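You operate a simulated robot arm through the tools that you are given. There is no shell and no other tool. Be economical: measure what you need, move in short steps, check, and stop when the job is done.

You run a simulated robot arm. Do the job below in one go: nothing can be reset, and whatever is moved stays where it is left.

JOB
Stand both banded short ducts in their green rings and plug them.
Fine: each duct gets the ring and the plug that bear its number; the collars on the shelf stay.
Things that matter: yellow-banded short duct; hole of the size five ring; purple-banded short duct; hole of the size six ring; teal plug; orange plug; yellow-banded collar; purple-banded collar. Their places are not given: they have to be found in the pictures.

Only the result counts: the job must be done as asked and must still hold three seconds after the hand-in. Knocking over, shifting, dropping, spilling or breaking anything else fails it.

ROBOT AND FRAMES
A 7-joint arm with a two-finger parallel gripper, fixed in place. Base frame: the origin is at the foot of the arm, x ahead of it, y to its left, z up. Units: mm, rad, N and s.
Its first joint turns from -2.007 to 2.007 rad. Payload 3.91 kg.
The tool frame sits at the grasp point between the pads (the TCP): z along the fingers, y along the line on which they close. The tips reach 30 mm beyond it. The gripper opens to 110 mm. The fingers are 20 mm wide and 10 mm thick; the gripper's body (48 by 112 mm) begins 55 mm behind the TCP.
Orientation is that of the tool frame in the base frame, as a unit quaternion [w, x, y, z]. With the fingers straight down and closing along the base's y, the tool's x points along the base's -x, its y along +y and its z along -z.

CONTROLS
- The arm moves only by the tool play_rows. Its argument "rows" is a list of rows, each an object (a shift or turn left out is 0, a gripper value left out holds the last) with "travel": the shift along the base's x, y, z in mm, a list of three; "rotation": the turn, a rotation vector about the base's x, y, z in rad, a list of three. In form: [{"travel": [x, y, z], "rotation": [wx, wy, wz]}, ...]. A call has 1 to 20 rows; each row is the pose to reach, as a shift and turn from the pose commanded when the call began. "claw" is the opening in per cent of the stroke, from 0 (shut) to 100 (fully open), set as the call begins (left out, the last holds). Each row takes 0.2 s and may step no farther than 50 mm and 0.15 rad from the row before; otherwise, or with a gripper value out of range, the whole call is refused. Where a pose cannot be reached the arm comes as near as it can. A force on the tool above 40 N (or 10 N above the force at the start of the call, whichever is more), or a blocked arm, ends the call early, and 0.2 s more pass. Each finger travels about 108 mm/s and halts on what it meets, pressing with about 44 N; the grip force reading is that of the motor and also rises with nothing between the fingers. The clock runs only during rows and for 0.2 s after the last one: add rows that repeat a pose to give the fingers time. The reply holds the time, the measured pose of the TCP, the force on the tool along the base axes, the opening and the grip force, in the units named above and with some noise, and new pictures: "pictures" is both (left out), scene, wrist or none.
- Cameras (640 x 400 px; columns grow to the right, rows downward): "scene" is fixed at [221.6, 652.3, 1652.8]; the picture's right is [-0.97, -0.22, 0.00], its down [-0.21, 0.93, -0.30] and it looks along [0.07, -0.29, -0.96] (base axes); focal length 306 px, centre (320, 200). "wrist" rides on the gripper at [-36, 0, -57] in the tool frame; the picture's right is [0.00, -1.00, 0.00], its down [0.97, 0.00, -0.24] and it looks along [0.24, 0.00, 0.97] (tool axes); focal length 218 px, centre (320, 200).
- lift_body(by): slides the trunk up (or, below 0, down) by that many mm; the arm rides with it, the base frame stays. It gives what a move gives, with no picture.
- locate(camera, pixels): for up to 12 pixels [column, row] of the newest picture of that camera ("zoom" is the newest enlarged one), the place [x, y, z] in the base frame of the surface seen there, good to about 3 mm. It takes no simulated time.
- close_up(camera, box): a new picture of the part [left, top, right, bottom] of that camera's present view, enlarged. It takes no simulated time.
- hand_in(): hands the job in; it is judged then, once.

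Go step by step. Measure first, check grasps and placings, and put right what went wrong. The budget is 80 turns and 150 pictures, counting those below and the enlarged ones. Unless the task says otherwise, let go and move clear before handing in, and close with one line.

The tools are called after "Request:" as name(argument=value, ...) on one line, values as JSON. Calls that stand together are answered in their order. play_rows: Moves the arm, as the interface text tells. Its arguments: {"type":"object","properties":{"rows":{"type":"array","items":{"type":"object","properties":{"travel":{"type":"array","items":{"type":"number"}},"rotation":{"type":"array","items":{"type":"number"}}}}},"claw":{"type":"number"},"pictures":{"type":"string","enum":["both","scene","wrist","none"]}},"required":["rows"]} The other tools are called the same way: lift_body (by) slides the trunk up or down; locate (camera, pixels) gives the place of the surface under pixels of a picture; close_up (camera, box) takes an enlarged picture of a part of a camera's view; hand_in () hands the job in.

At the start:

```text
clock: 0.0
tool_pos: [305.0, 358.4, 1206.7]
orientation: [-0.001, -0.001, 1.0, 0.0]
ft_force: [-0.2, 0.6, -0.7]
width: 110.0
gripper_force: 0.1
trunk travel left (down, up): [-825.0, 165.0]
```

scene: 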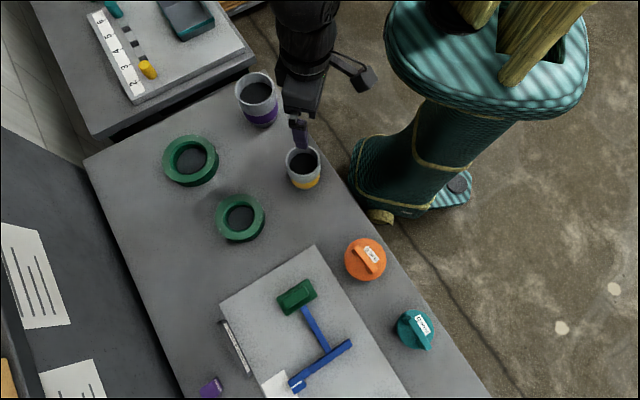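
wrist: 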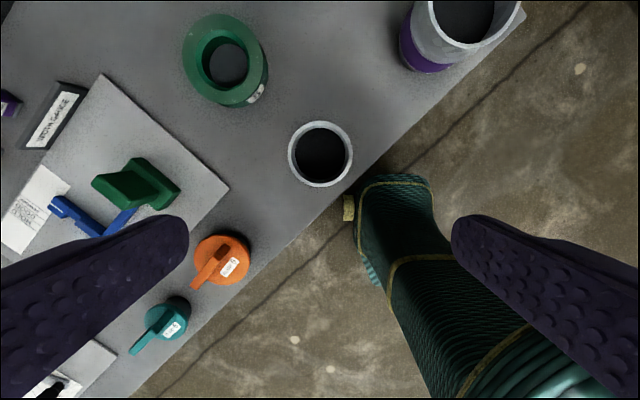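

The scene picture shows two banded ducts (258,98 and 303,166), two green rings (190,160 and 240,217), an orange plug (365,260) and a teal plug (415,330). I'll enlarge these and measure them.

Request:
close_up(camera="scene", box=[150, 60, 350, 250])

Request:
close_up(camera="scene", box=[200, 220, 460, 400])

Request:
close_up(camera="scene", box=[30, 0, 270, 140])

Request:
locate(camera="scene", pixels=[[258, 90], [303, 165], [190, 158], [240, 218], [365, 258], [415, 328], [215, 300], [255, 350], [160, 220], [170, 160], [211, 160], [130, 200]])

Request:
close_up(camera="wrist", box=[160, 0, 540, 340])

```text
2.11 times, centred on (250, 155) of scene
```

zoom: 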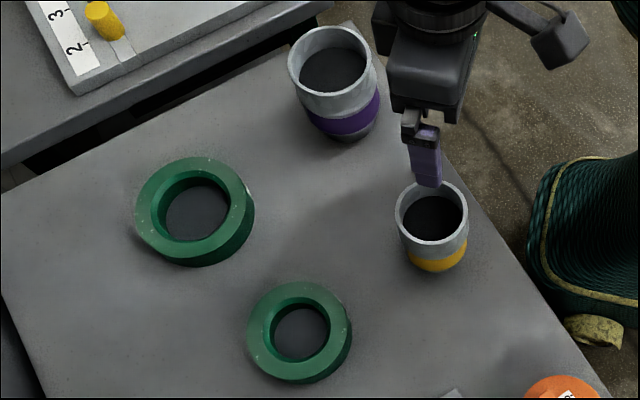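

```text
2.22 times, centred on (330, 310) of scene
```

zoom: 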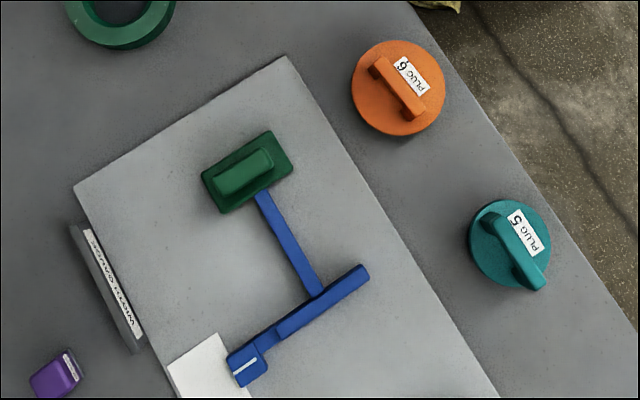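

```text
2.67 times, centred on (150, 70) of scene
```

zoom: 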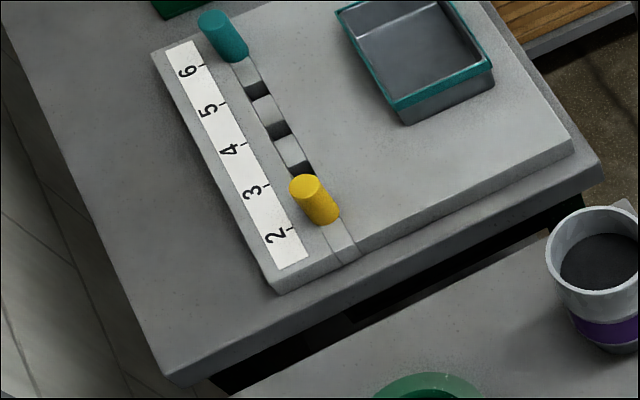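

```text
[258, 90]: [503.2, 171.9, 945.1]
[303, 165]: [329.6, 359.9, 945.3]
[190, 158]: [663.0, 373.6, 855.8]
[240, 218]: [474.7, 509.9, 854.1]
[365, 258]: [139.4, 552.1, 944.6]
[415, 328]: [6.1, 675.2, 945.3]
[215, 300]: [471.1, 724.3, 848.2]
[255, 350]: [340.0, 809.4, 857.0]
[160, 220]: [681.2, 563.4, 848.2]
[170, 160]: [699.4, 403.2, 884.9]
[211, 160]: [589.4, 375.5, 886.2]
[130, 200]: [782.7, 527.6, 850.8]
```

```text
1.18 times, centred on (350, 170) of wrist
```

zoom: 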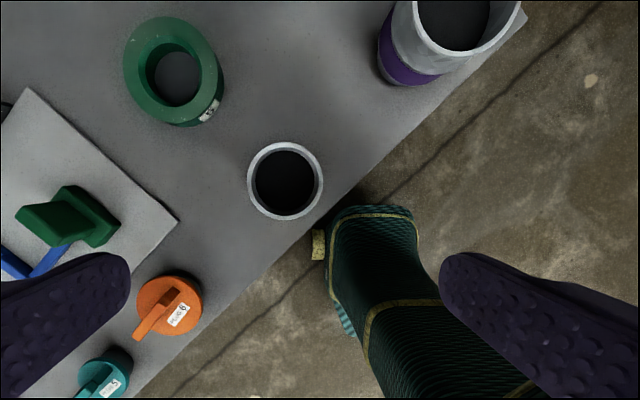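

The surface reads about z = 850 here, not 300, and the plug labels read 6 (orange) and 5 (teal). I'll measure rims and floors and look for the ring numbers and the collars.

Request:
close_up(camera="scene", box=[225, 60, 335, 200])

Request:
locate(camera="scene", pixels=[[239, 90], [257, 76], [275, 88], [256, 102], [288, 163], [303, 150], [318, 163], [304, 174], [258, 122], [304, 186], [285, 120], [270, 180]])

Request:
locate(camera="scene", pixels=[[219, 217], [262, 212], [239, 197], [243, 238], [228, 216], [250, 212], [165, 157], [214, 153], [188, 138], [192, 184], [178, 158], [203, 155]])

Request:
close_up(camera="wrist", box=[160, 0, 290, 120])

Request:
close_up(camera="scene", box=[0, 180, 130, 400])

Request:
close_up(camera="scene", box=[360, 0, 640, 240])

```text
2.86 times, centred on (280, 130) of scene
```

zoom: 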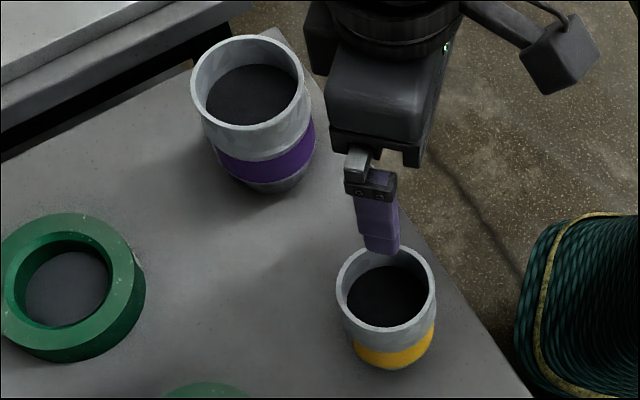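

```text
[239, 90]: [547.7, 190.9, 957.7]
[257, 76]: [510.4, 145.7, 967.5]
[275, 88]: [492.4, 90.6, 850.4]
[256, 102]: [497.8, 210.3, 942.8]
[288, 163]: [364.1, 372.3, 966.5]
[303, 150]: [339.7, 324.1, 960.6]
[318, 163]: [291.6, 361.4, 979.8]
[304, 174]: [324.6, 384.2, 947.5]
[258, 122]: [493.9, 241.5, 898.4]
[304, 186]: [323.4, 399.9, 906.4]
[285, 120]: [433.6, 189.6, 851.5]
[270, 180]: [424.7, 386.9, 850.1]
```

```text
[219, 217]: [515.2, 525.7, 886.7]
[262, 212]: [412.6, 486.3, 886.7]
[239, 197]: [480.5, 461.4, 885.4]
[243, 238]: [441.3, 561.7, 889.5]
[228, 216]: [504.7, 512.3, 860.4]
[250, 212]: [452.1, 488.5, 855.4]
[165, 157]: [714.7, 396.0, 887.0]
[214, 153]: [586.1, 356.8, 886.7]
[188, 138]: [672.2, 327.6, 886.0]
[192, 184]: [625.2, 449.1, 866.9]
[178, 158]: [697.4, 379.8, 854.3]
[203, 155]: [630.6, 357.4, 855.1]
```

```text
3.33 times, centred on (225, 60) of wrist
```

zoom: 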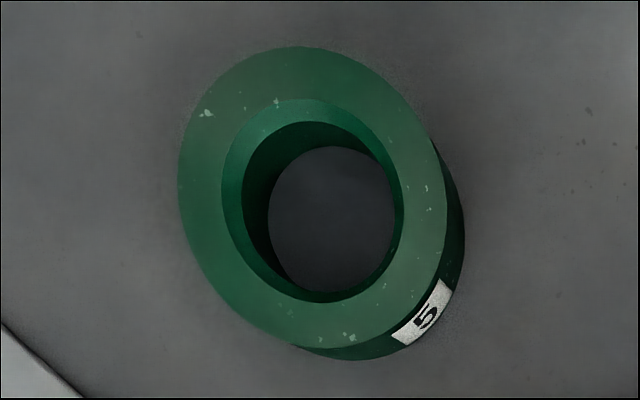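

```text
1.82 times, centred on (65, 290) of scene
```

zoom: 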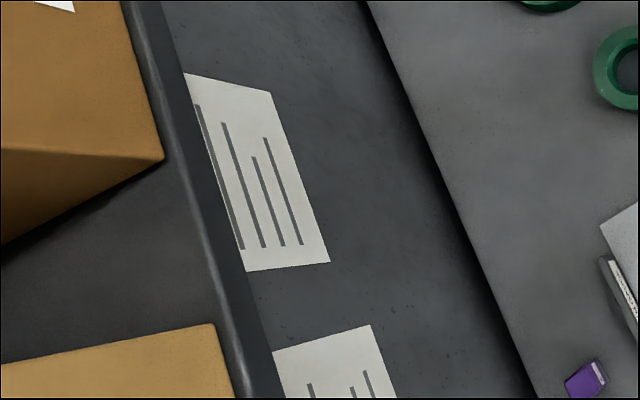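

```text
1.67 times, centred on (500, 120) of scene
```

zoom: 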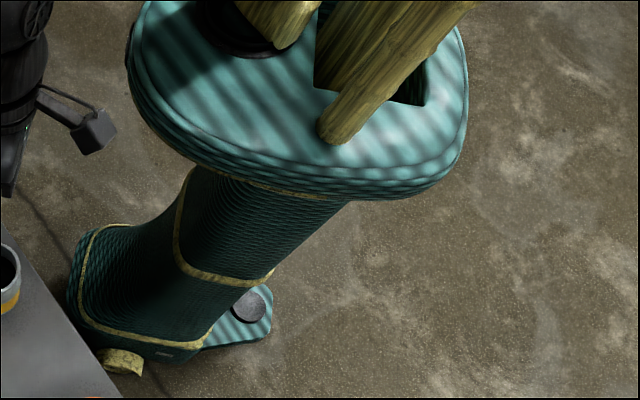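

Ring 5 is at (475,510), and its label was readable in the wrist view. I'll move the wrist camera ahead toward the second ring and the purple duct to read their numbers.

Request:
play_rows(rows=[{"travel": [40, 0, 0]}, {"travel": [80, 0, 0]}, {"travel": [120, 0, 0]}, {"travel": [160, 0, 0]}, {"travel": [200, 0, 0]}, {"travel": [200, 0, 0]}])

```text
clock: 1.4
tool_pos: [505.1, 359.5, 1207.0]
orientation: [0.0, 0.0, 1.0, 0.0]
ft_force: [-0.2, 0.3, -0.6]
width: 109.9
gripper_force: 0.2
trunk travel left (down, up): [-825.0, 165.0]
```

scene: 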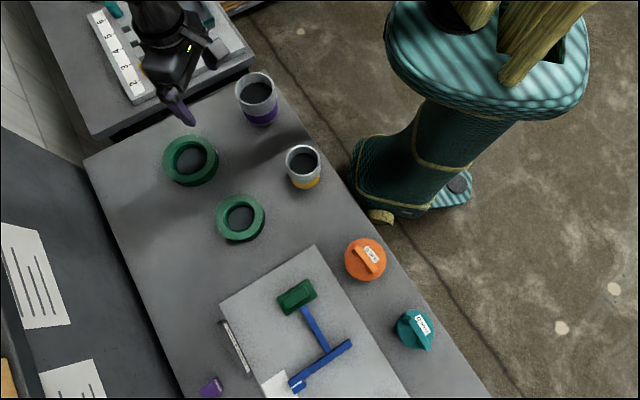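
wrist: 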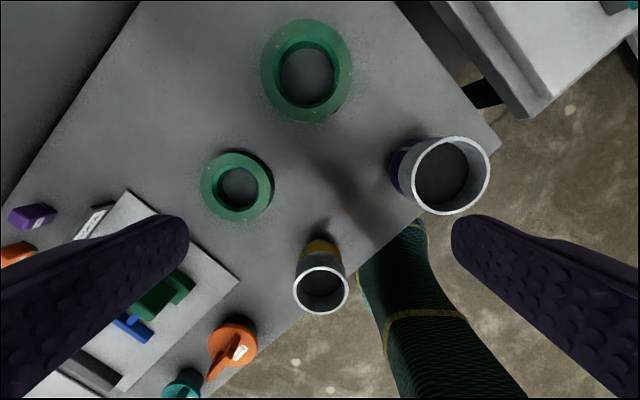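

The wrist view now shows ring 2 at (307,70), the purple duct at (440,175) and the yellow duct at (322,290). I'll enlarge and measure them.

Request:
close_up(camera="wrist", box=[240, 10, 380, 140])

Request:
locate(camera="wrist", pixels=[[267, 75], [346, 62], [305, 25], [310, 116], [307, 70], [205, 185], [268, 188], [238, 157], [238, 216], [239, 186], [284, 75], [331, 68]])

Request:
locate(camera="wrist", pixels=[[413, 175], [488, 175], [450, 138], [450, 211], [440, 180], [395, 165], [295, 290], [347, 290], [322, 268], [322, 312], [322, 290], [322, 245]])

Request:
close_up(camera="wrist", box=[280, 120, 500, 330])

Request:
close_up(camera="wrist", box=[0, 180, 260, 400])

```text
3.08 times, centred on (310, 75) of wrist
```

zoom: 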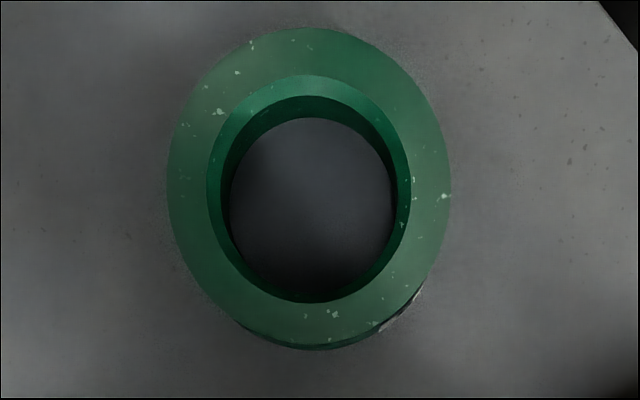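

```text
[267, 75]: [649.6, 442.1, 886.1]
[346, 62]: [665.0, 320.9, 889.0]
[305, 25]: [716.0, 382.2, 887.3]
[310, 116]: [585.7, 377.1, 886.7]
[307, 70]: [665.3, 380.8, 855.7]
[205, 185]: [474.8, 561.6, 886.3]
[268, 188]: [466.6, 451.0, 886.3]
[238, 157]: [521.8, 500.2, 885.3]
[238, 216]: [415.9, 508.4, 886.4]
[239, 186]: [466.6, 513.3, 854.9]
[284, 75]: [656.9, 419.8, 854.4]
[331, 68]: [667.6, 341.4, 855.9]
```

```text
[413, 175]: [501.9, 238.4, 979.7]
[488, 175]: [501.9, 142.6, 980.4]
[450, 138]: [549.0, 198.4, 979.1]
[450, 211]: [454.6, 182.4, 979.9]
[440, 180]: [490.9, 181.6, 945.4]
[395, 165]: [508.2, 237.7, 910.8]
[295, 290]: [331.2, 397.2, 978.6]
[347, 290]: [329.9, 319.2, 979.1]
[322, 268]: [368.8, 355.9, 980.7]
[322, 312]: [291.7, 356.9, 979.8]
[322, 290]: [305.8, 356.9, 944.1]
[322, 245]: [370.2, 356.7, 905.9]
```

```text
1.90 times, centred on (390, 225) of wrist
```

zoom: 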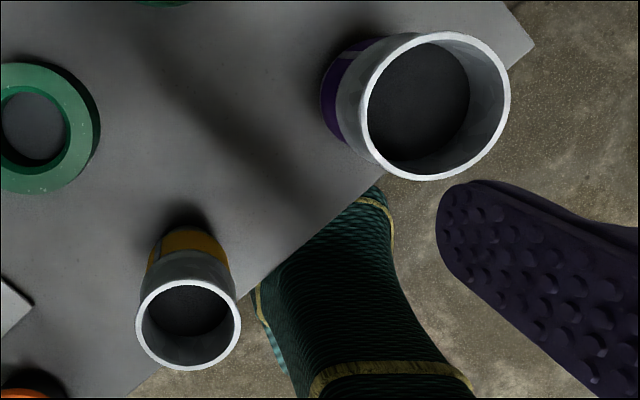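

```text
1.82 times, centred on (130, 290) of wrist
```

zoom: 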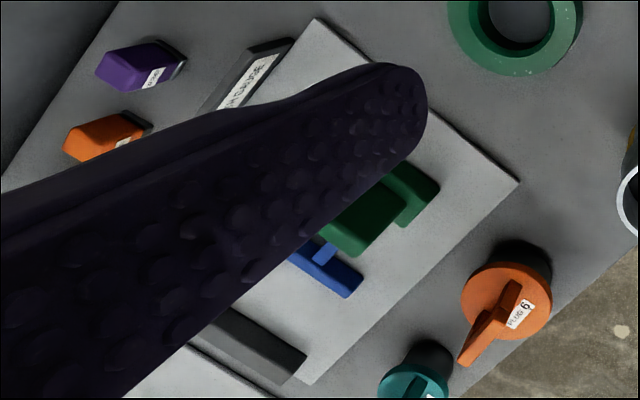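

The purple duct (rim Ø96, centre 502,190) and the yellow duct (rim Ø78, centre 330,358) both have rims at z 980. A white mark shows on the purple band near (399,148), so I'll enlarge it and also check the top of the picture.

Request:
close_up(camera="wrist", box=[380, 125, 440, 185])

Request:
play_rows(rows=[{"travel": [0, 0, 0], "rotation": [0, 0, 0]}, {"travel": [40, -20, 0], "rotation": [0, 0.12, 0]}, {"travel": [80, -40, 0], "rotation": [0, 0.24, 0]}, {"travel": [110, -60, 0], "rotation": [0, 0.36, 0]}, {"travel": [130, -80, 0], "rotation": [0, 0.45, 0]}, {"travel": [130, -80, 0], "rotation": [0, 0.45, 0]}])

```text
6.67 times, centred on (410, 155) of wrist
```

zoom: 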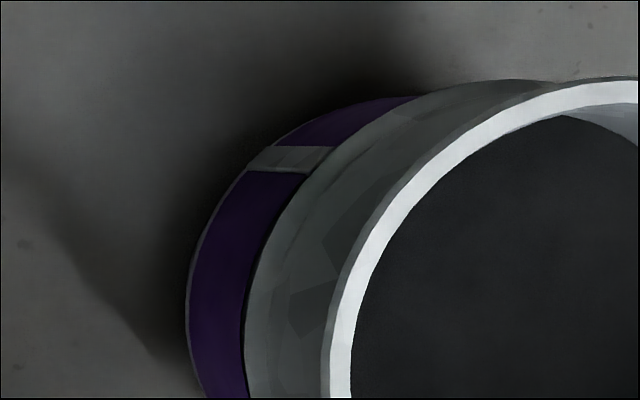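

```text
clock: 2.8
tool_pos: [603.0, 294.1, 1203.4]
orientation: [-0.176, 0.0, 0.984, 0.0]
ft_force: [-0.2, 0.2, -0.1]
width: 109.8
gripper_force: 0.0
out of reach, approached as far as the arm can: row 4, 5, 6
trunk travel left (down, up): [-825.0, 165.0]
```

scene: 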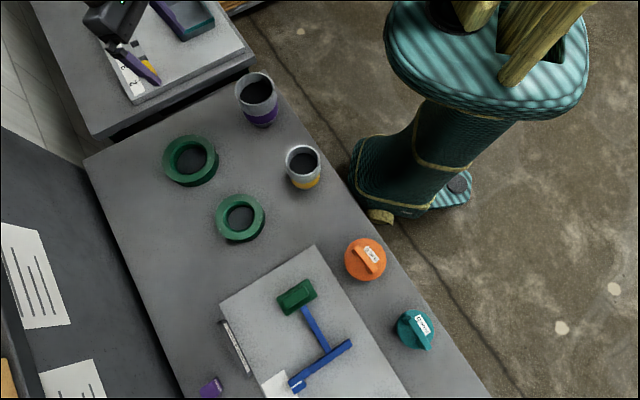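
wrist: 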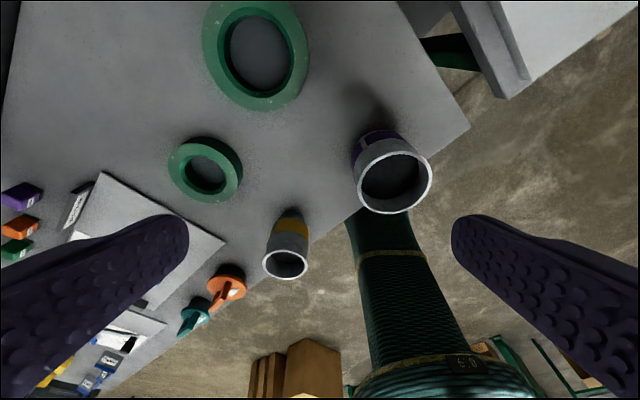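

The tilt shows the purple duct's far side and a seam on its band. The reach limit is about 670 mm radius at this trunk height. I'll enlarge the ducts.

Request:
close_up(camera="wrist", box=[340, 110, 440, 220])

Request:
close_up(camera="wrist", box=[190, 190, 320, 290])

Request:
close_up(camera="wrist", box=[0, 160, 260, 400])

Request:
locate(camera="wrist", pixels=[[378, 134], [378, 142], [288, 212], [289, 222], [288, 235], [228, 290], [205, 310]])

```text
3.64 times, centred on (390, 165) of wrist
```

zoom: 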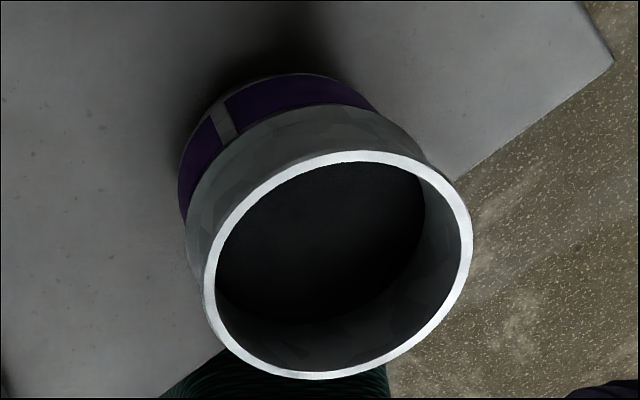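

```text
4.00 times, centred on (255, 240) of wrist
```

zoom: 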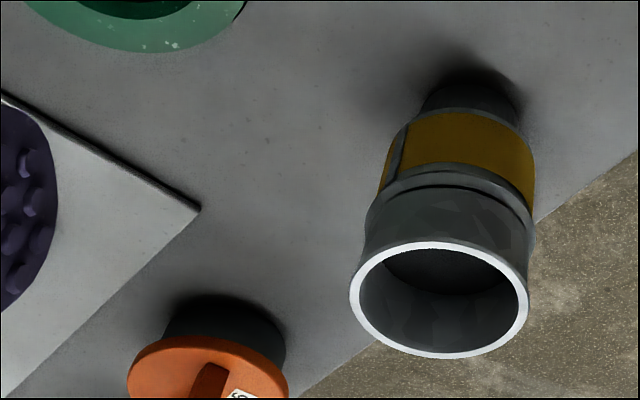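

```text
1.67 times, centred on (130, 280) of wrist
```

zoom: 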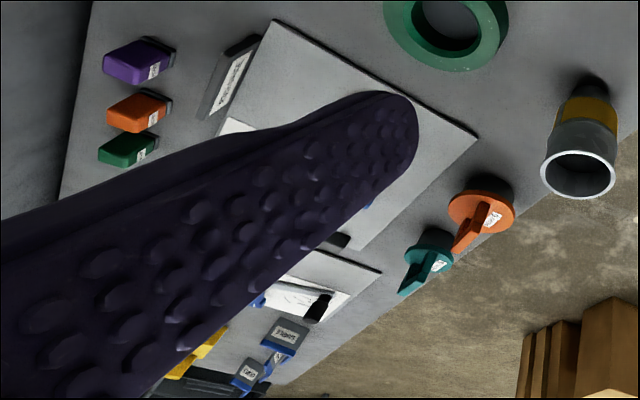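

```text
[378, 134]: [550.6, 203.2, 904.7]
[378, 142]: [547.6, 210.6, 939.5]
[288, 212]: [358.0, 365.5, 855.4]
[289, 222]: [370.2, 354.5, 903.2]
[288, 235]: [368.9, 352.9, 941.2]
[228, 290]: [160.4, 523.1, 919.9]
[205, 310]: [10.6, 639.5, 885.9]
```

The ducts have a narrow spigot below the band (yellow about Ø57 at z 855), so yellow fits ring 5 and purple fits the larger ring. Ring 6 is about 754 mm from the axis, so I'll untilt, lower the trunk and test the reach above it.

Request:
play_rows(rows=[{"travel": [-10, 10, 0], "rotation": [0, 0, 0]}, {"travel": [-30, 20, 0], "rotation": [0, -0.12, 0]}, {"travel": [-60, 40, 0], "rotation": [0, -0.24, 0]}, {"travel": [-90, 60, 0], "rotation": [0, -0.36, 0]}, {"travel": [-130, 80, 0], "rotation": [0, -0.45, 0]}, {"travel": [-130, 80, 0], "rotation": [0, -0.45, 0]}], pictures="none")

Request:
lift_body(by=-130)

```text
clock: 4.2
tool_pos: [473.4, 375.9, 1205.9]
orientation: [0.049, 0.0, 0.999, 0.0]
ft_force: [0.5, 0.1, 0.3]
width: 109.8
gripper_force: 0.1
trunk travel left (down, up): [-825.0, 165.0]
```

```text
clock: 5.8
tool_pos: [472.4, 373.8, 1075.7]
orientation: [0.048, 0.0, 0.999, 0.0]
ft_force: [1.0, -0.6, -0.5]
width: 110.1
gripper_force: 0.1
trunk travel left (down, up): [-695.0, 295.0]
```

The trunk lowering worked. Next I'll correct the small tilt and try to reach above the large ring (651,381).

Request:
play_rows(rows=[{"travel": [40, 2, 0], "rotation": [0, 0.097, 0]}, {"travel": [80, 4, 0], "rotation": [0, 0.097, 0]}, {"travel": [120, 5, 0], "rotation": [0, 0.097, 0]}, {"travel": [155, 6, 0], "rotation": [0, 0.097, 0]}, {"travel": [178, 7, 0], "rotation": [0, 0.097, 0]}, {"travel": [178, 7, 0], "rotation": [0, 0.097, 0]}])

```text
clock: 7.2
tool_pos: [633.3, 373.8, 1073.0]
orientation: [-0.001, 0.0, 1.0, 0.0]
ft_force: [-0.2, -0.2, 0.6]
width: 109.9
gripper_force: 0.1
out of reach, approached as far as the arm can: row 5, 6
trunk travel left (down, up): [-695.0, 295.0]
```

scene: 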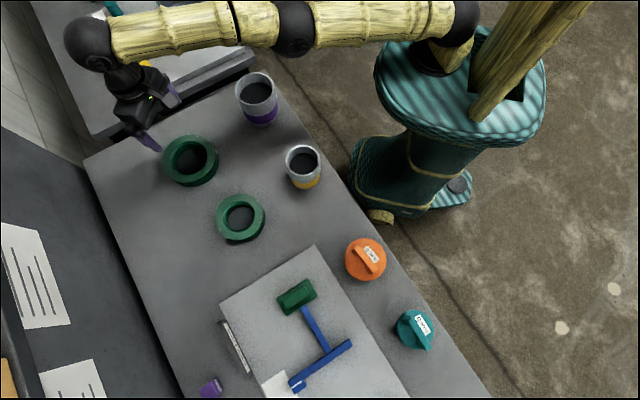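
wrist: 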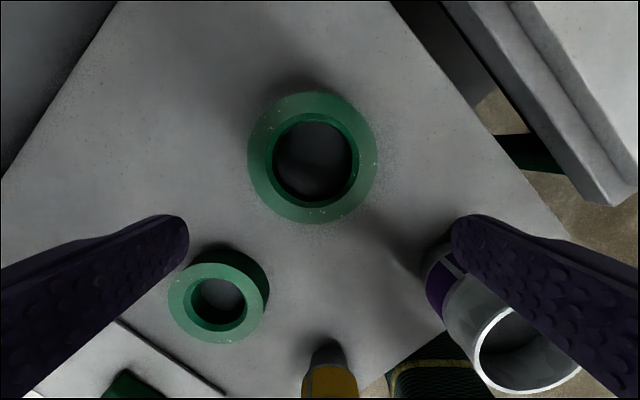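

From here the wrist view shows ring 6 nearly from above. I'll measure it and also check the purple duct's label side.

Request:
locate(camera="wrist", pixels=[[250, 157], [376, 155], [312, 94], [312, 221], [276, 157], [350, 157], [266, 157], [358, 157], [219, 266], [219, 341], [171, 305], [264, 300]])

Request:
close_up(camera="wrist", box=[240, 80, 390, 230])

Request:
close_up(camera="wrist", box=[400, 220, 600, 400])

```text
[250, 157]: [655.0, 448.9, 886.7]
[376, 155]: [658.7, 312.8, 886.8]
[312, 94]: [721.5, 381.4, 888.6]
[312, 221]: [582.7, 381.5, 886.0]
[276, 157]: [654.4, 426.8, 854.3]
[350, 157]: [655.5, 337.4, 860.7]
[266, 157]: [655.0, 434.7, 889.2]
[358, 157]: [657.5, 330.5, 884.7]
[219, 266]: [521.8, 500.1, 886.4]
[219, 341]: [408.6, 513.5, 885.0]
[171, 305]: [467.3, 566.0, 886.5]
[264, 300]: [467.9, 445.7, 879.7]
```

```text
2.67 times, centred on (315, 155) of wrist
```

zoom: 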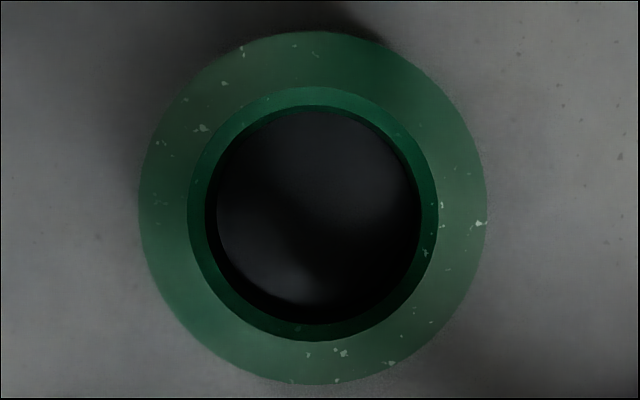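

```text
2.22 times, centred on (500, 310) of wrist
```

zoom: 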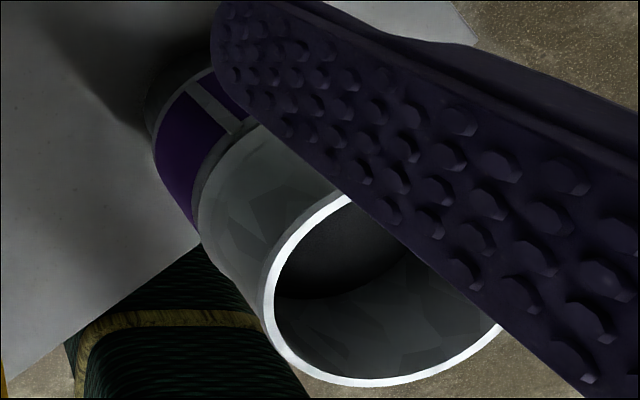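

Ring 6's centre is about (652,381). Now I'll hover over the purple duct at (502,190.5), with the tips still above its rim.

Request:
play_rows(rows=[{"travel": [-26, -37, 0]}, {"travel": [-52, -74, 0]}, {"travel": [-78, -110, 0]}, {"travel": [-104, -147, 0]}, {"travel": [-131, -183, 0]}, {"travel": [-131, -183, 0]}, {"travel": [-131, -183, 0]}])

```text
clock: 8.8
tool_pos: [503.4, 191.6, 1075.2]
orientation: [0.001, 0.0, 1.0, 0.0]
ft_force: [0.3, -0.3, -0.3]
width: 110.2
gripper_force: 0.0
trunk travel left (down, up): [-695.0, 295.0]
```

scene: 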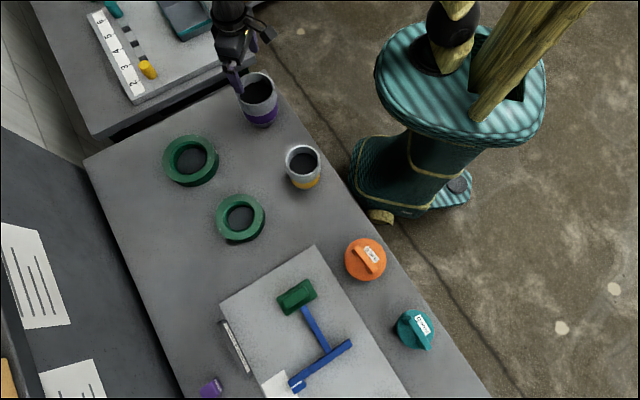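
wrist: 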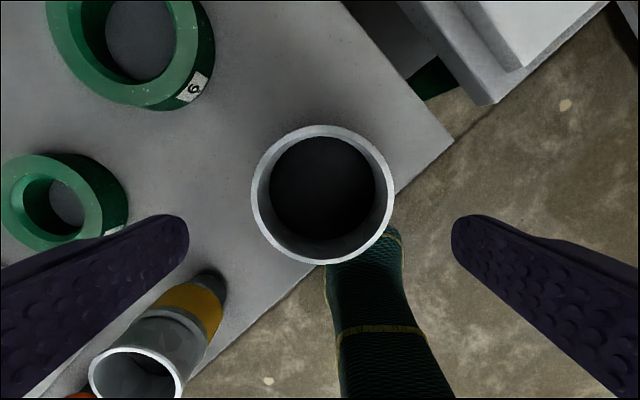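

Ring 6's label is now readable at (192,86). I'll re-measure the rim of the purple duct below the gripper.

Request:
locate(camera="wrist", pixels=[[254, 195], [391, 195], [322, 128], [322, 261], [322, 190], [185, 60], [50, 40], [120, 108], [92, 362], [181, 362], [137, 350], [137, 398]])

Request:
close_up(camera="wrist", box=[80, 250, 240, 400])

```text
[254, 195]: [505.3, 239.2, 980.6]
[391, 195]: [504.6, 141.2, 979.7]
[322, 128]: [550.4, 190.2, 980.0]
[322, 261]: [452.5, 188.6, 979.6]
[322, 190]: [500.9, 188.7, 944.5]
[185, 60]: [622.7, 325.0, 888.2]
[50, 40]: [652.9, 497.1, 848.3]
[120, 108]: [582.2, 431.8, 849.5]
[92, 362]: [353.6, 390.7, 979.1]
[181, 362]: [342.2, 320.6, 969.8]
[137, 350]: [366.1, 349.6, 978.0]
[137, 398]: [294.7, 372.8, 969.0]
```

```text
2.67 times, centred on (160, 325) of wrist
```

zoom: 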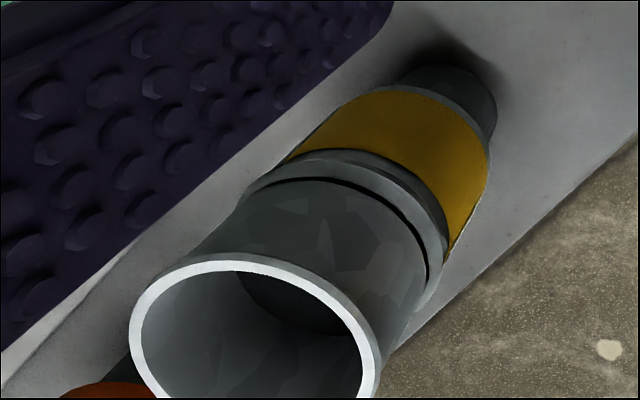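

The purple duct centre is (501.5,190), rim Ø98, which leaves 6 mm on each side of the open fingers. I'll descend to z≈953 and check that nothing is touched.

Request:
play_rows(rows=[{"travel": [-2, -1.6, -20]}, {"travel": [-2, -1.6, -50]}, {"travel": [-2, -1.6, -75]}, {"travel": [-2, -1.6, -100]}, {"travel": [-2, -1.6, -122]}, {"travel": [-2, -1.6, -122]}])

```text
clock: 10.2
tool_pos: [500.6, 189.9, 953.1]
orientation: [0.001, 0.0, 1.0, 0.0]
ft_force: [-1.1, -0.8, -0.2]
width: 110.0
gripper_force: 0.1
trunk travel left (down, up): [-695.0, 295.0]
```

scene: 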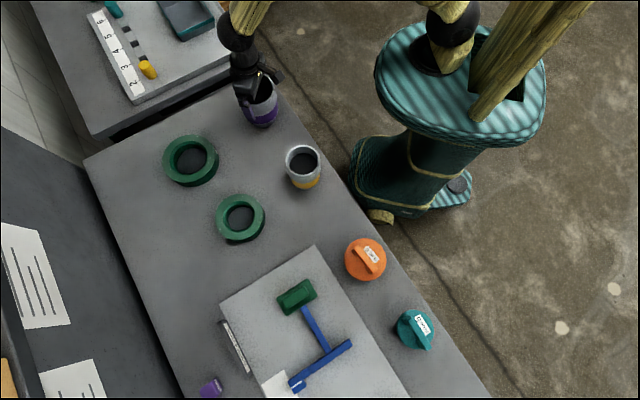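
wrist: 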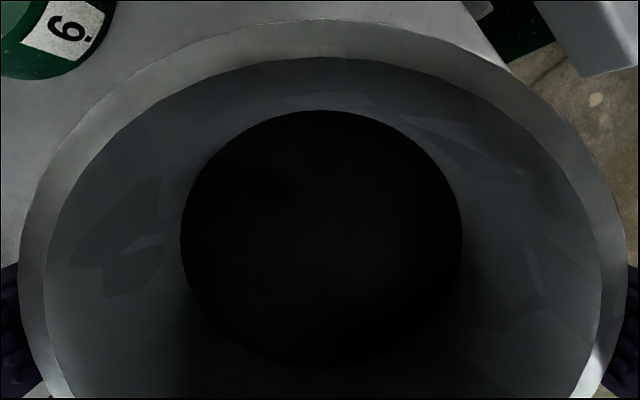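

The fingers straddle the duct without touching it. I'll close the gripper and then lift 15 mm as a test.

Request:
play_rows(rows=[{"travel": [0, 0, 0]}, {"travel": [0, 0, 0]}, {"travel": [0, 0, 0]}], claw=0, pictures="none")

Request:
play_rows(rows=[{"travel": [0, 0, 5]}, {"travel": [0, 0, 15]}, {"travel": [0, 0, 15]}])

```text
clock: 11.0
tool_pos: [500.1, 189.5, 953.4]
orientation: [0.0, 0.001, 1.0, 0.0]
ft_force: [-0.3, 0.4, 0.5]
width: 101.3
gripper_force: 44.2
trunk travel left (down, up): [-695.0, 295.0]
```

```text
clock: 11.8
tool_pos: [499.9, 189.8, 968.8]
orientation: [0.0, -0.001, 1.0, 0.0]
ft_force: [-0.2, 0.2, -3.3]
width: 101.3
gripper_force: 44.5
trunk travel left (down, up): [-695.0, 295.0]
```

scene: 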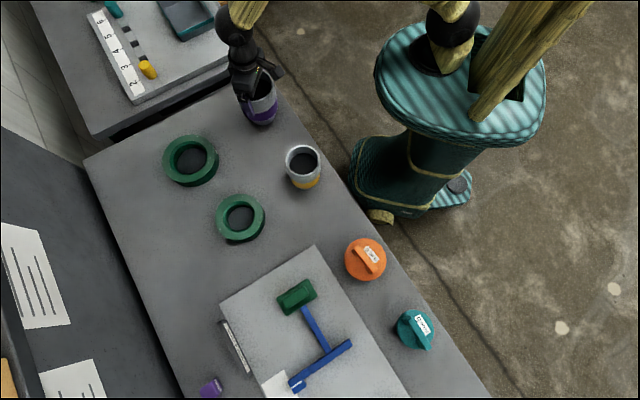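
wrist: 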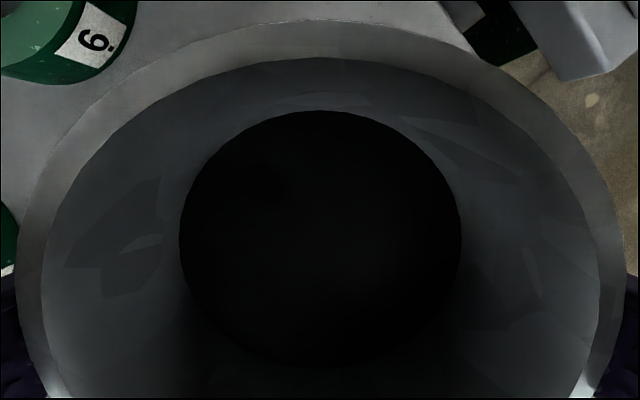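

The duct is in the grip (width 101.3, about 3.3 N more weight). I'll raise the arm and then lower the trunk to gain reach toward ring 6.

Request:
play_rows(rows=[{"travel": [0, 0, 40]}, {"travel": [0, 0, 80]}, {"travel": [0, 0, 120]}, {"travel": [0, 0, 160]}, {"travel": [0, 0, 205]}, {"travel": [0, 0, 205]}], pictures="scene")

Request:
lift_body(by=-150)

Request:
close_up(camera="scene", box=[180, 20, 330, 200])

```text
clock: 13.2
tool_pos: [500.7, 186.9, 1174.6]
orientation: [0.001, 0.0, 1.0, 0.001]
ft_force: [-0.1, 0.0, -2.1]
width: 101.7
gripper_force: 43.7
trunk travel left (down, up): [-695.0, 295.0]
```

scene: 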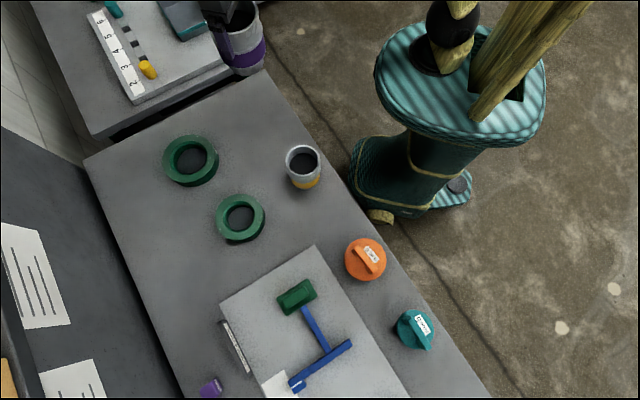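

```text
clock: 14.9
tool_pos: [500.2, 187.5, 1025.5]
orientation: [0.0, 0.0, 1.0, 0.001]
ft_force: [0.3, 0.6, -1.9]
width: 101.2
gripper_force: 44.1
trunk travel left (down, up): [-545.0, 445.0]
```

```text
2.22 times, centred on (255, 110) of scene
```

zoom: 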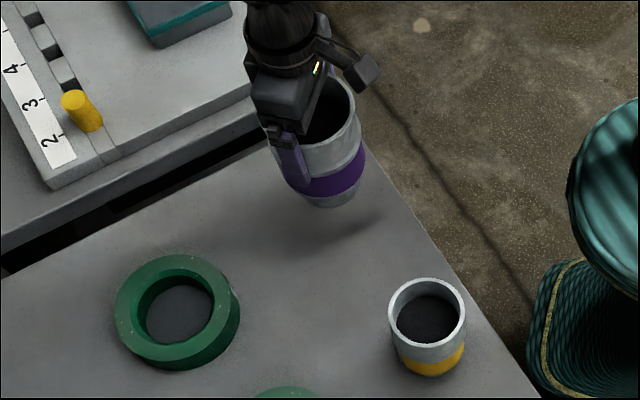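

The whole duct hangs straight and its bottom is at about z 922. I'll carry it over ring 6 at (652,381).

Request:
play_rows(rows=[{"travel": [25, 32, 0]}, {"travel": [50, 64, 0]}, {"travel": [75, 97, 0]}, {"travel": [100, 129, 0]}, {"travel": [126, 162, 0]}, {"travel": [150.6, 193.5, 0]}, {"travel": [150.6, 193.5, 0]}, {"travel": [150.6, 193.5, 0]}])

```text
clock: 16.7
tool_pos: [612.9, 348.6, 1014.6]
orientation: [-0.001, 0.0, 1.0, 0.0]
ft_force: [-0.3, 0.5, -3.0]
width: 99.7
gripper_force: 43.6
out of reach, approached as far as the arm can: row 5, 6, 7, 8
trunk travel left (down, up): [-545.0, 445.0]
```

scene: 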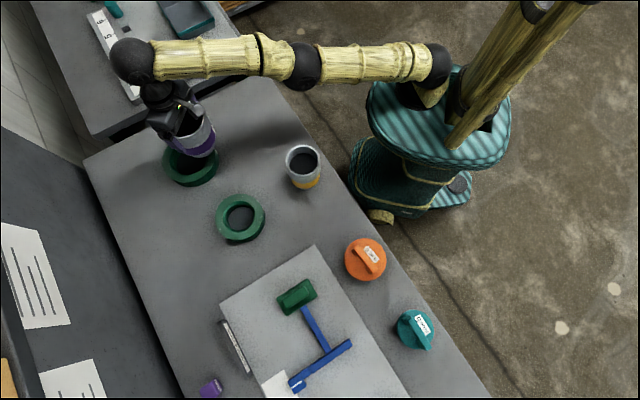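
wrist: 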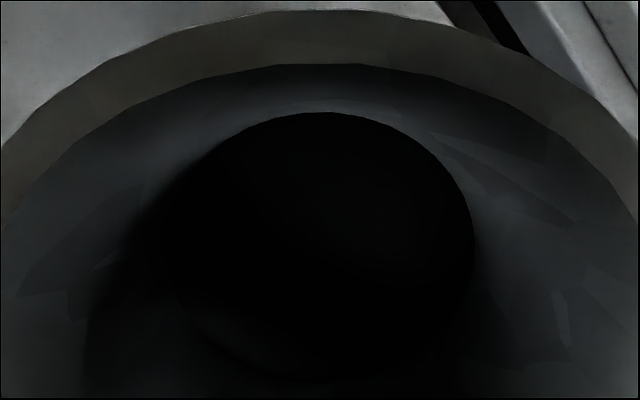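

Reach got shorter with the trunk lower, so the trunk should be higher: the best shoulder height is near the tool's level. The grip width changed to 99.7, so I'll inspect the duct before continuing.

Request:
close_up(camera="scene", box=[130, 70, 250, 200])

Request:
locate(camera="scene", pixels=[[196, 150], [205, 125], [210, 140], [190, 157], [202, 116], [182, 140]])

Request:
locate(camera="wrist", pixels=[[320, 12], [320, 40], [320, 250], [60, 80], [580, 80], [10, 150], [630, 150]])

```text
3.08 times, centred on (190, 135) of scene
```

zoom: 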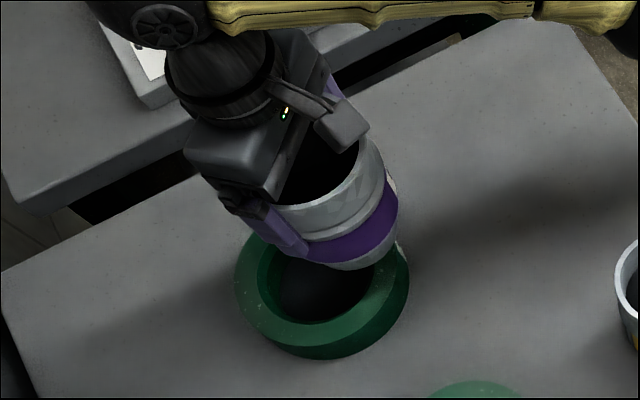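

```text
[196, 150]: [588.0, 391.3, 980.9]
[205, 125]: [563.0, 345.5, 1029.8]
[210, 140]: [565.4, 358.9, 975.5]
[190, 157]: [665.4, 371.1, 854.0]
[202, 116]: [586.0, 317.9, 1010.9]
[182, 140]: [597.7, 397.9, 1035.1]
```

```text
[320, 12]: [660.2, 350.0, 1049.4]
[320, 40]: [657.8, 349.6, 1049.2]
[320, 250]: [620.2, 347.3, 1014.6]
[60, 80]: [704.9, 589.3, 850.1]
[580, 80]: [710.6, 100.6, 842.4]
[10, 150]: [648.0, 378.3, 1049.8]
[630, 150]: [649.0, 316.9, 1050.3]
```

The duct is level (rim flat at z 1049.5) but it slid up 8 mm in the grip and sits about 2 mm nearer the base, so I'll move gently. I'll raise the trunk and then lower the arm in place.

Request:
lift_body(by=250)

Request:
play_rows(rows=[{"travel": [-5, -3, -10]}, {"travel": [-5, -3, -30]}, {"travel": [-5, -3, -50]}, {"travel": [-5, -3, -70]}, {"travel": [-5, -3, -90]}, {"travel": [-5, -3, -110]}, {"travel": [-5, -3, -130]}, {"travel": [-5, -3, -150]}, {"travel": [-5, -3, -170]}, {"travel": [-5, -3, -190]}, {"travel": [-5, -3, -210]}, {"travel": [-5, -3, -225]}, {"travel": [-5, -3, -235]}, {"travel": [-5, -3, -235]}])

```text
clock: 19.3
tool_pos: [612.9, 348.7, 1265.6]
orientation: [0.001, -0.001, 1.0, 0.001]
ft_force: [0.2, 0.4, -2.7]
width: 99.5
gripper_force: 44.4
trunk travel left (down, up): [-795.0, 195.0]
```

```text
clock: 22.3
tool_pos: [652.5, 373.3, 1037.4]
orientation: [0.0, -0.001, 1.0, 0.001]
ft_force: [-1.0, -0.1, -2.1]
width: 99.4
gripper_force: 44.0
out of reach, approached as far as the arm can: row 1, 2, 3, 4, 5, 6, 7, 8, 9, 10, 11, 12, 13, 14
trunk travel left (down, up): [-795.0, 195.0]
```

scene: 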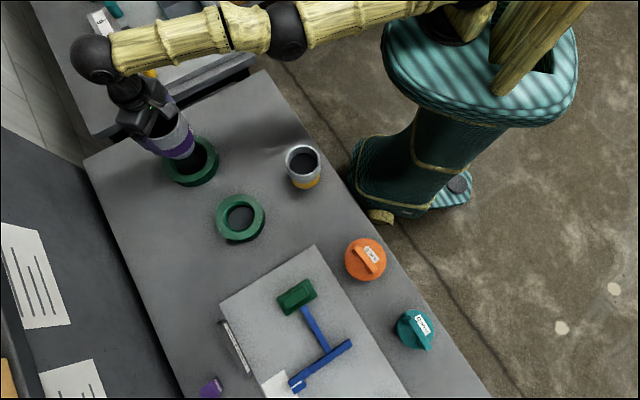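
wrist: 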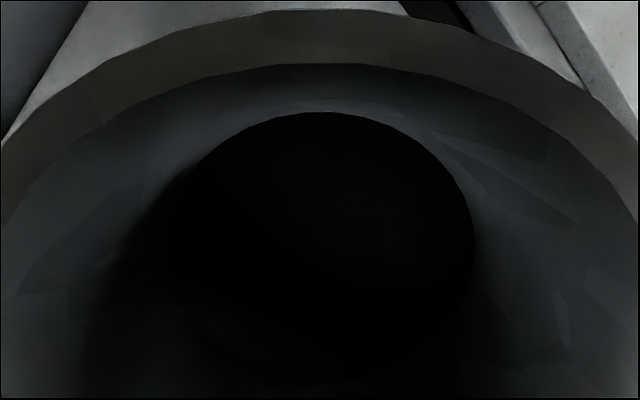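

The commanded target persisted, so the arm extended to (652.5,373.3) as it came down, which is nearly over ring 6. I'll trim toward (654,382) a little lower, where reach is best.

Request:
play_rows(rows=[{"travel": [3, 1, -10]}, {"travel": [6, 3, -20]}, {"travel": [8.4, 4, -28]}, {"travel": [8.4, 4, -28]}, {"travel": [8.4, 4, -28]}])

Request:
close_up(camera="scene", box=[130, 70, 250, 200])

Request:
locate(camera="wrist", pixels=[[320, 12], [320, 40], [10, 150], [630, 150], [320, 250]])

```text
clock: 23.5
tool_pos: [657.3, 375.1, 1008.4]
orientation: [0.0, 0.0, 1.0, -0.001]
ft_force: [0.1, 0.8, -2.5]
width: 99.5
gripper_force: 43.9
out of reach, approached as far as the arm can: row 3, 4, 5
trunk travel left (down, up): [-795.0, 195.0]
```

scene: 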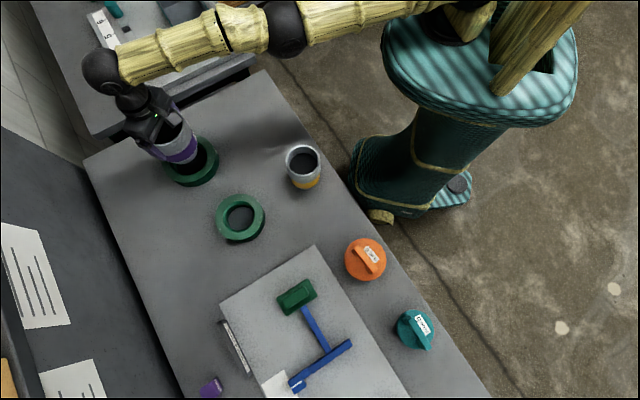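
wrist: 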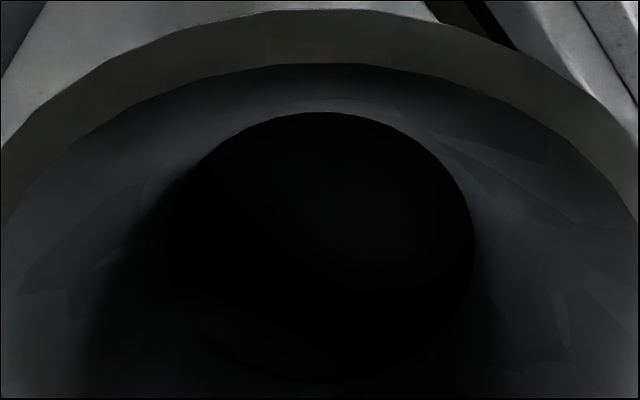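

```text
3.08 times, centred on (190, 135) of scene
```

zoom: 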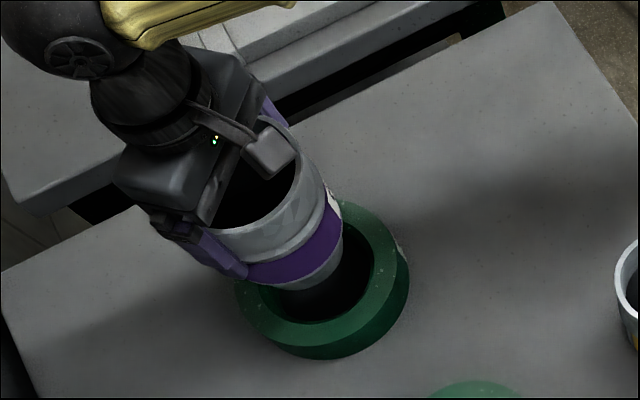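

```text
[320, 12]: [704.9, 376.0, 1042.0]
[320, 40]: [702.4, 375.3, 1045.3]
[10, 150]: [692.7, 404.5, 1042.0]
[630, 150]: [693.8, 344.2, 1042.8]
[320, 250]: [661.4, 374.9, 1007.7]
```

The tool is at (657.3,375.1), still 7 mm short in y. Reach keeps growing as the tool drops relative to the trunk, so I'll raise the trunk 60 mm and come down again.

Request:
lift_body(by=60)

Request:
play_rows(rows=[{"travel": [0, 0, -15]}, {"travel": [0, 0, -30]}, {"travel": [0, 0, -45]}, {"travel": [0, 0, -60]}, {"travel": [0, 0, -70]}, {"travel": [0, 0, -70]}, {"travel": [0, 0, -70]}], pictures="scene")

Request:
close_up(camera="scene", box=[130, 70, 250, 200])

```text
clock: 24.5
tool_pos: [656.8, 374.9, 1068.8]
orientation: [0.0, -0.001, 1.0, 0.0]
ft_force: [0.4, 0.0, -2.9]
width: 99.4
gripper_force: 44.1
trunk travel left (down, up): [-855.0, 135.0]
```

```text
clock: 26.1
tool_pos: [652.3, 373.3, 999.3]
orientation: [0.0, 0.0, 1.0, 0.0]
ft_force: [0.3, 0.4, -3.1]
width: 99.4
gripper_force: 44.3
out of reach, approached as far as the arm can: row 4, 5, 6, 7
trunk travel left (down, up): [-855.0, 135.0]
```

scene: 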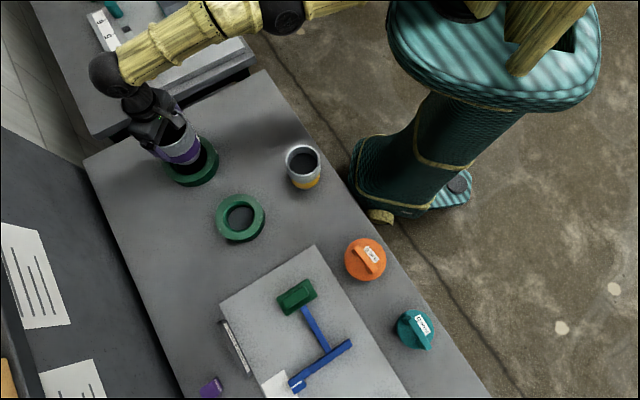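

```text
3.08 times, centred on (190, 135) of scene
```

zoom: 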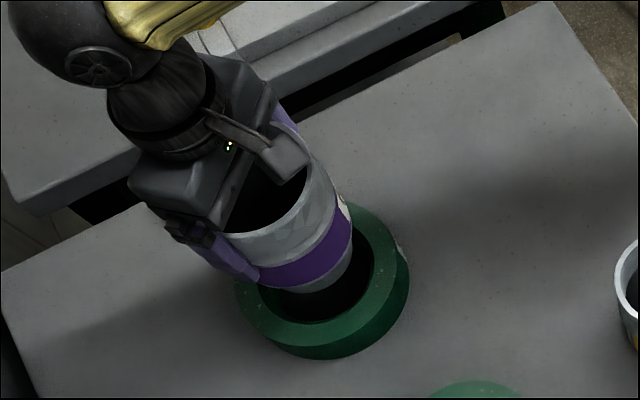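

Reach peaks when the tool sits about 1018 mm above the trunk reference (about 758 mm radius). I'll back off and up a bit, lower the trunk 80 mm, and then come in to (652.3,380.8).

Request:
play_rows(rows=[{"travel": [-15, -9, 10]}, {"travel": [-25, -15, 30]}, {"travel": [-25, -15, 50]}, {"travel": [-25, -15, 70]}, {"travel": [-25, -15, 85]}, {"travel": [-25, -15, 85]}], pictures="none")

Request:
lift_body(by=-80)

```text
clock: 27.5
tool_pos: [627.8, 355.8, 1084.0]
orientation: [-0.001, 0.0, 1.0, -0.001]
ft_force: [0.6, 0.4, -1.9]
width: 99.3
gripper_force: 43.9
trunk travel left (down, up): [-855.0, 135.0]
```

```text
clock: 28.7
tool_pos: [628.0, 355.4, 1004.6]
orientation: [-0.001, -0.001, 1.0, 0.0]
ft_force: [0.6, -0.9, -1.9]
width: 99.3
gripper_force: 43.9
trunk travel left (down, up): [-775.0, 215.0]
```

The arm is now at (628,355.6,1004.5), inside its reach. I'll step to (652.3,380.8,990).

Request:
play_rows(rows=[{"travel": [6, 6, -4]}, {"travel": [12, 12, -8]}, {"travel": [18, 19, -11]}, {"travel": [24.3, 25.2, -14]}, {"travel": [24.3, 25.2, -14]}, {"travel": [24.3, 25.2, -14]}])

Request:
locate(camera="wrist", pixels=[[320, 14], [10, 150], [630, 150], [320, 250]])

Request:
close_up(camera="scene", box=[130, 70, 250, 200])

```text
clock: 30.1
tool_pos: [652.7, 380.8, 990.4]
orientation: [0.0, 0.0, 1.0, 0.0]
ft_force: [-0.1, -0.8, -2.5]
width: 99.5
gripper_force: 43.7
trunk travel left (down, up): [-775.0, 215.0]
```

scene: 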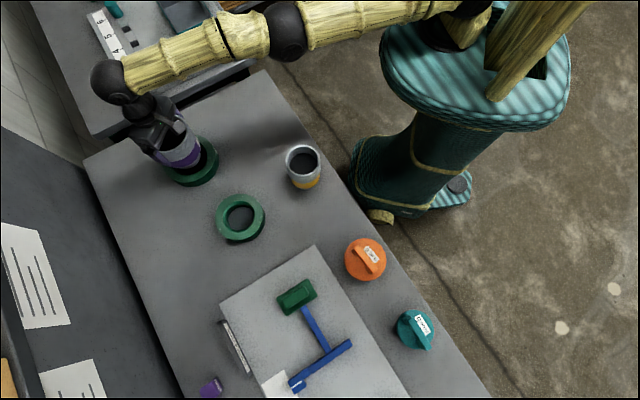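
wrist: 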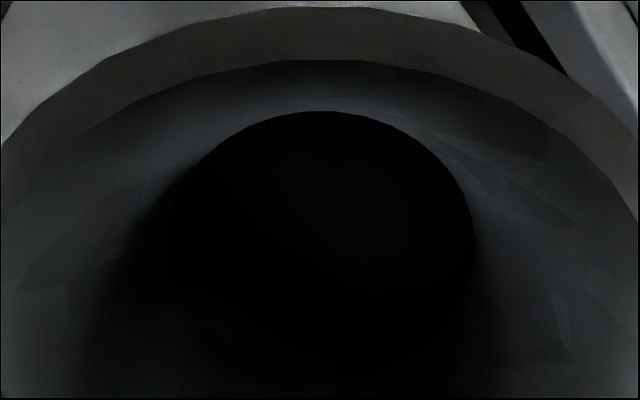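

```text
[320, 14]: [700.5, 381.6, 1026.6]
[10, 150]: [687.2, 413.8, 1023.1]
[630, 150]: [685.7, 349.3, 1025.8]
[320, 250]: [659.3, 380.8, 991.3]
```

```text
3.08 times, centred on (190, 135) of scene
```

zoom: 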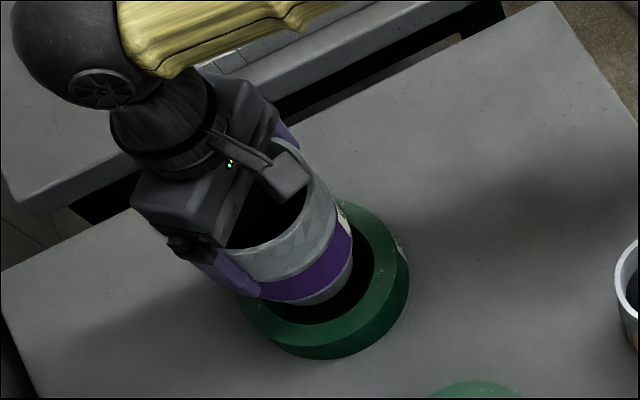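

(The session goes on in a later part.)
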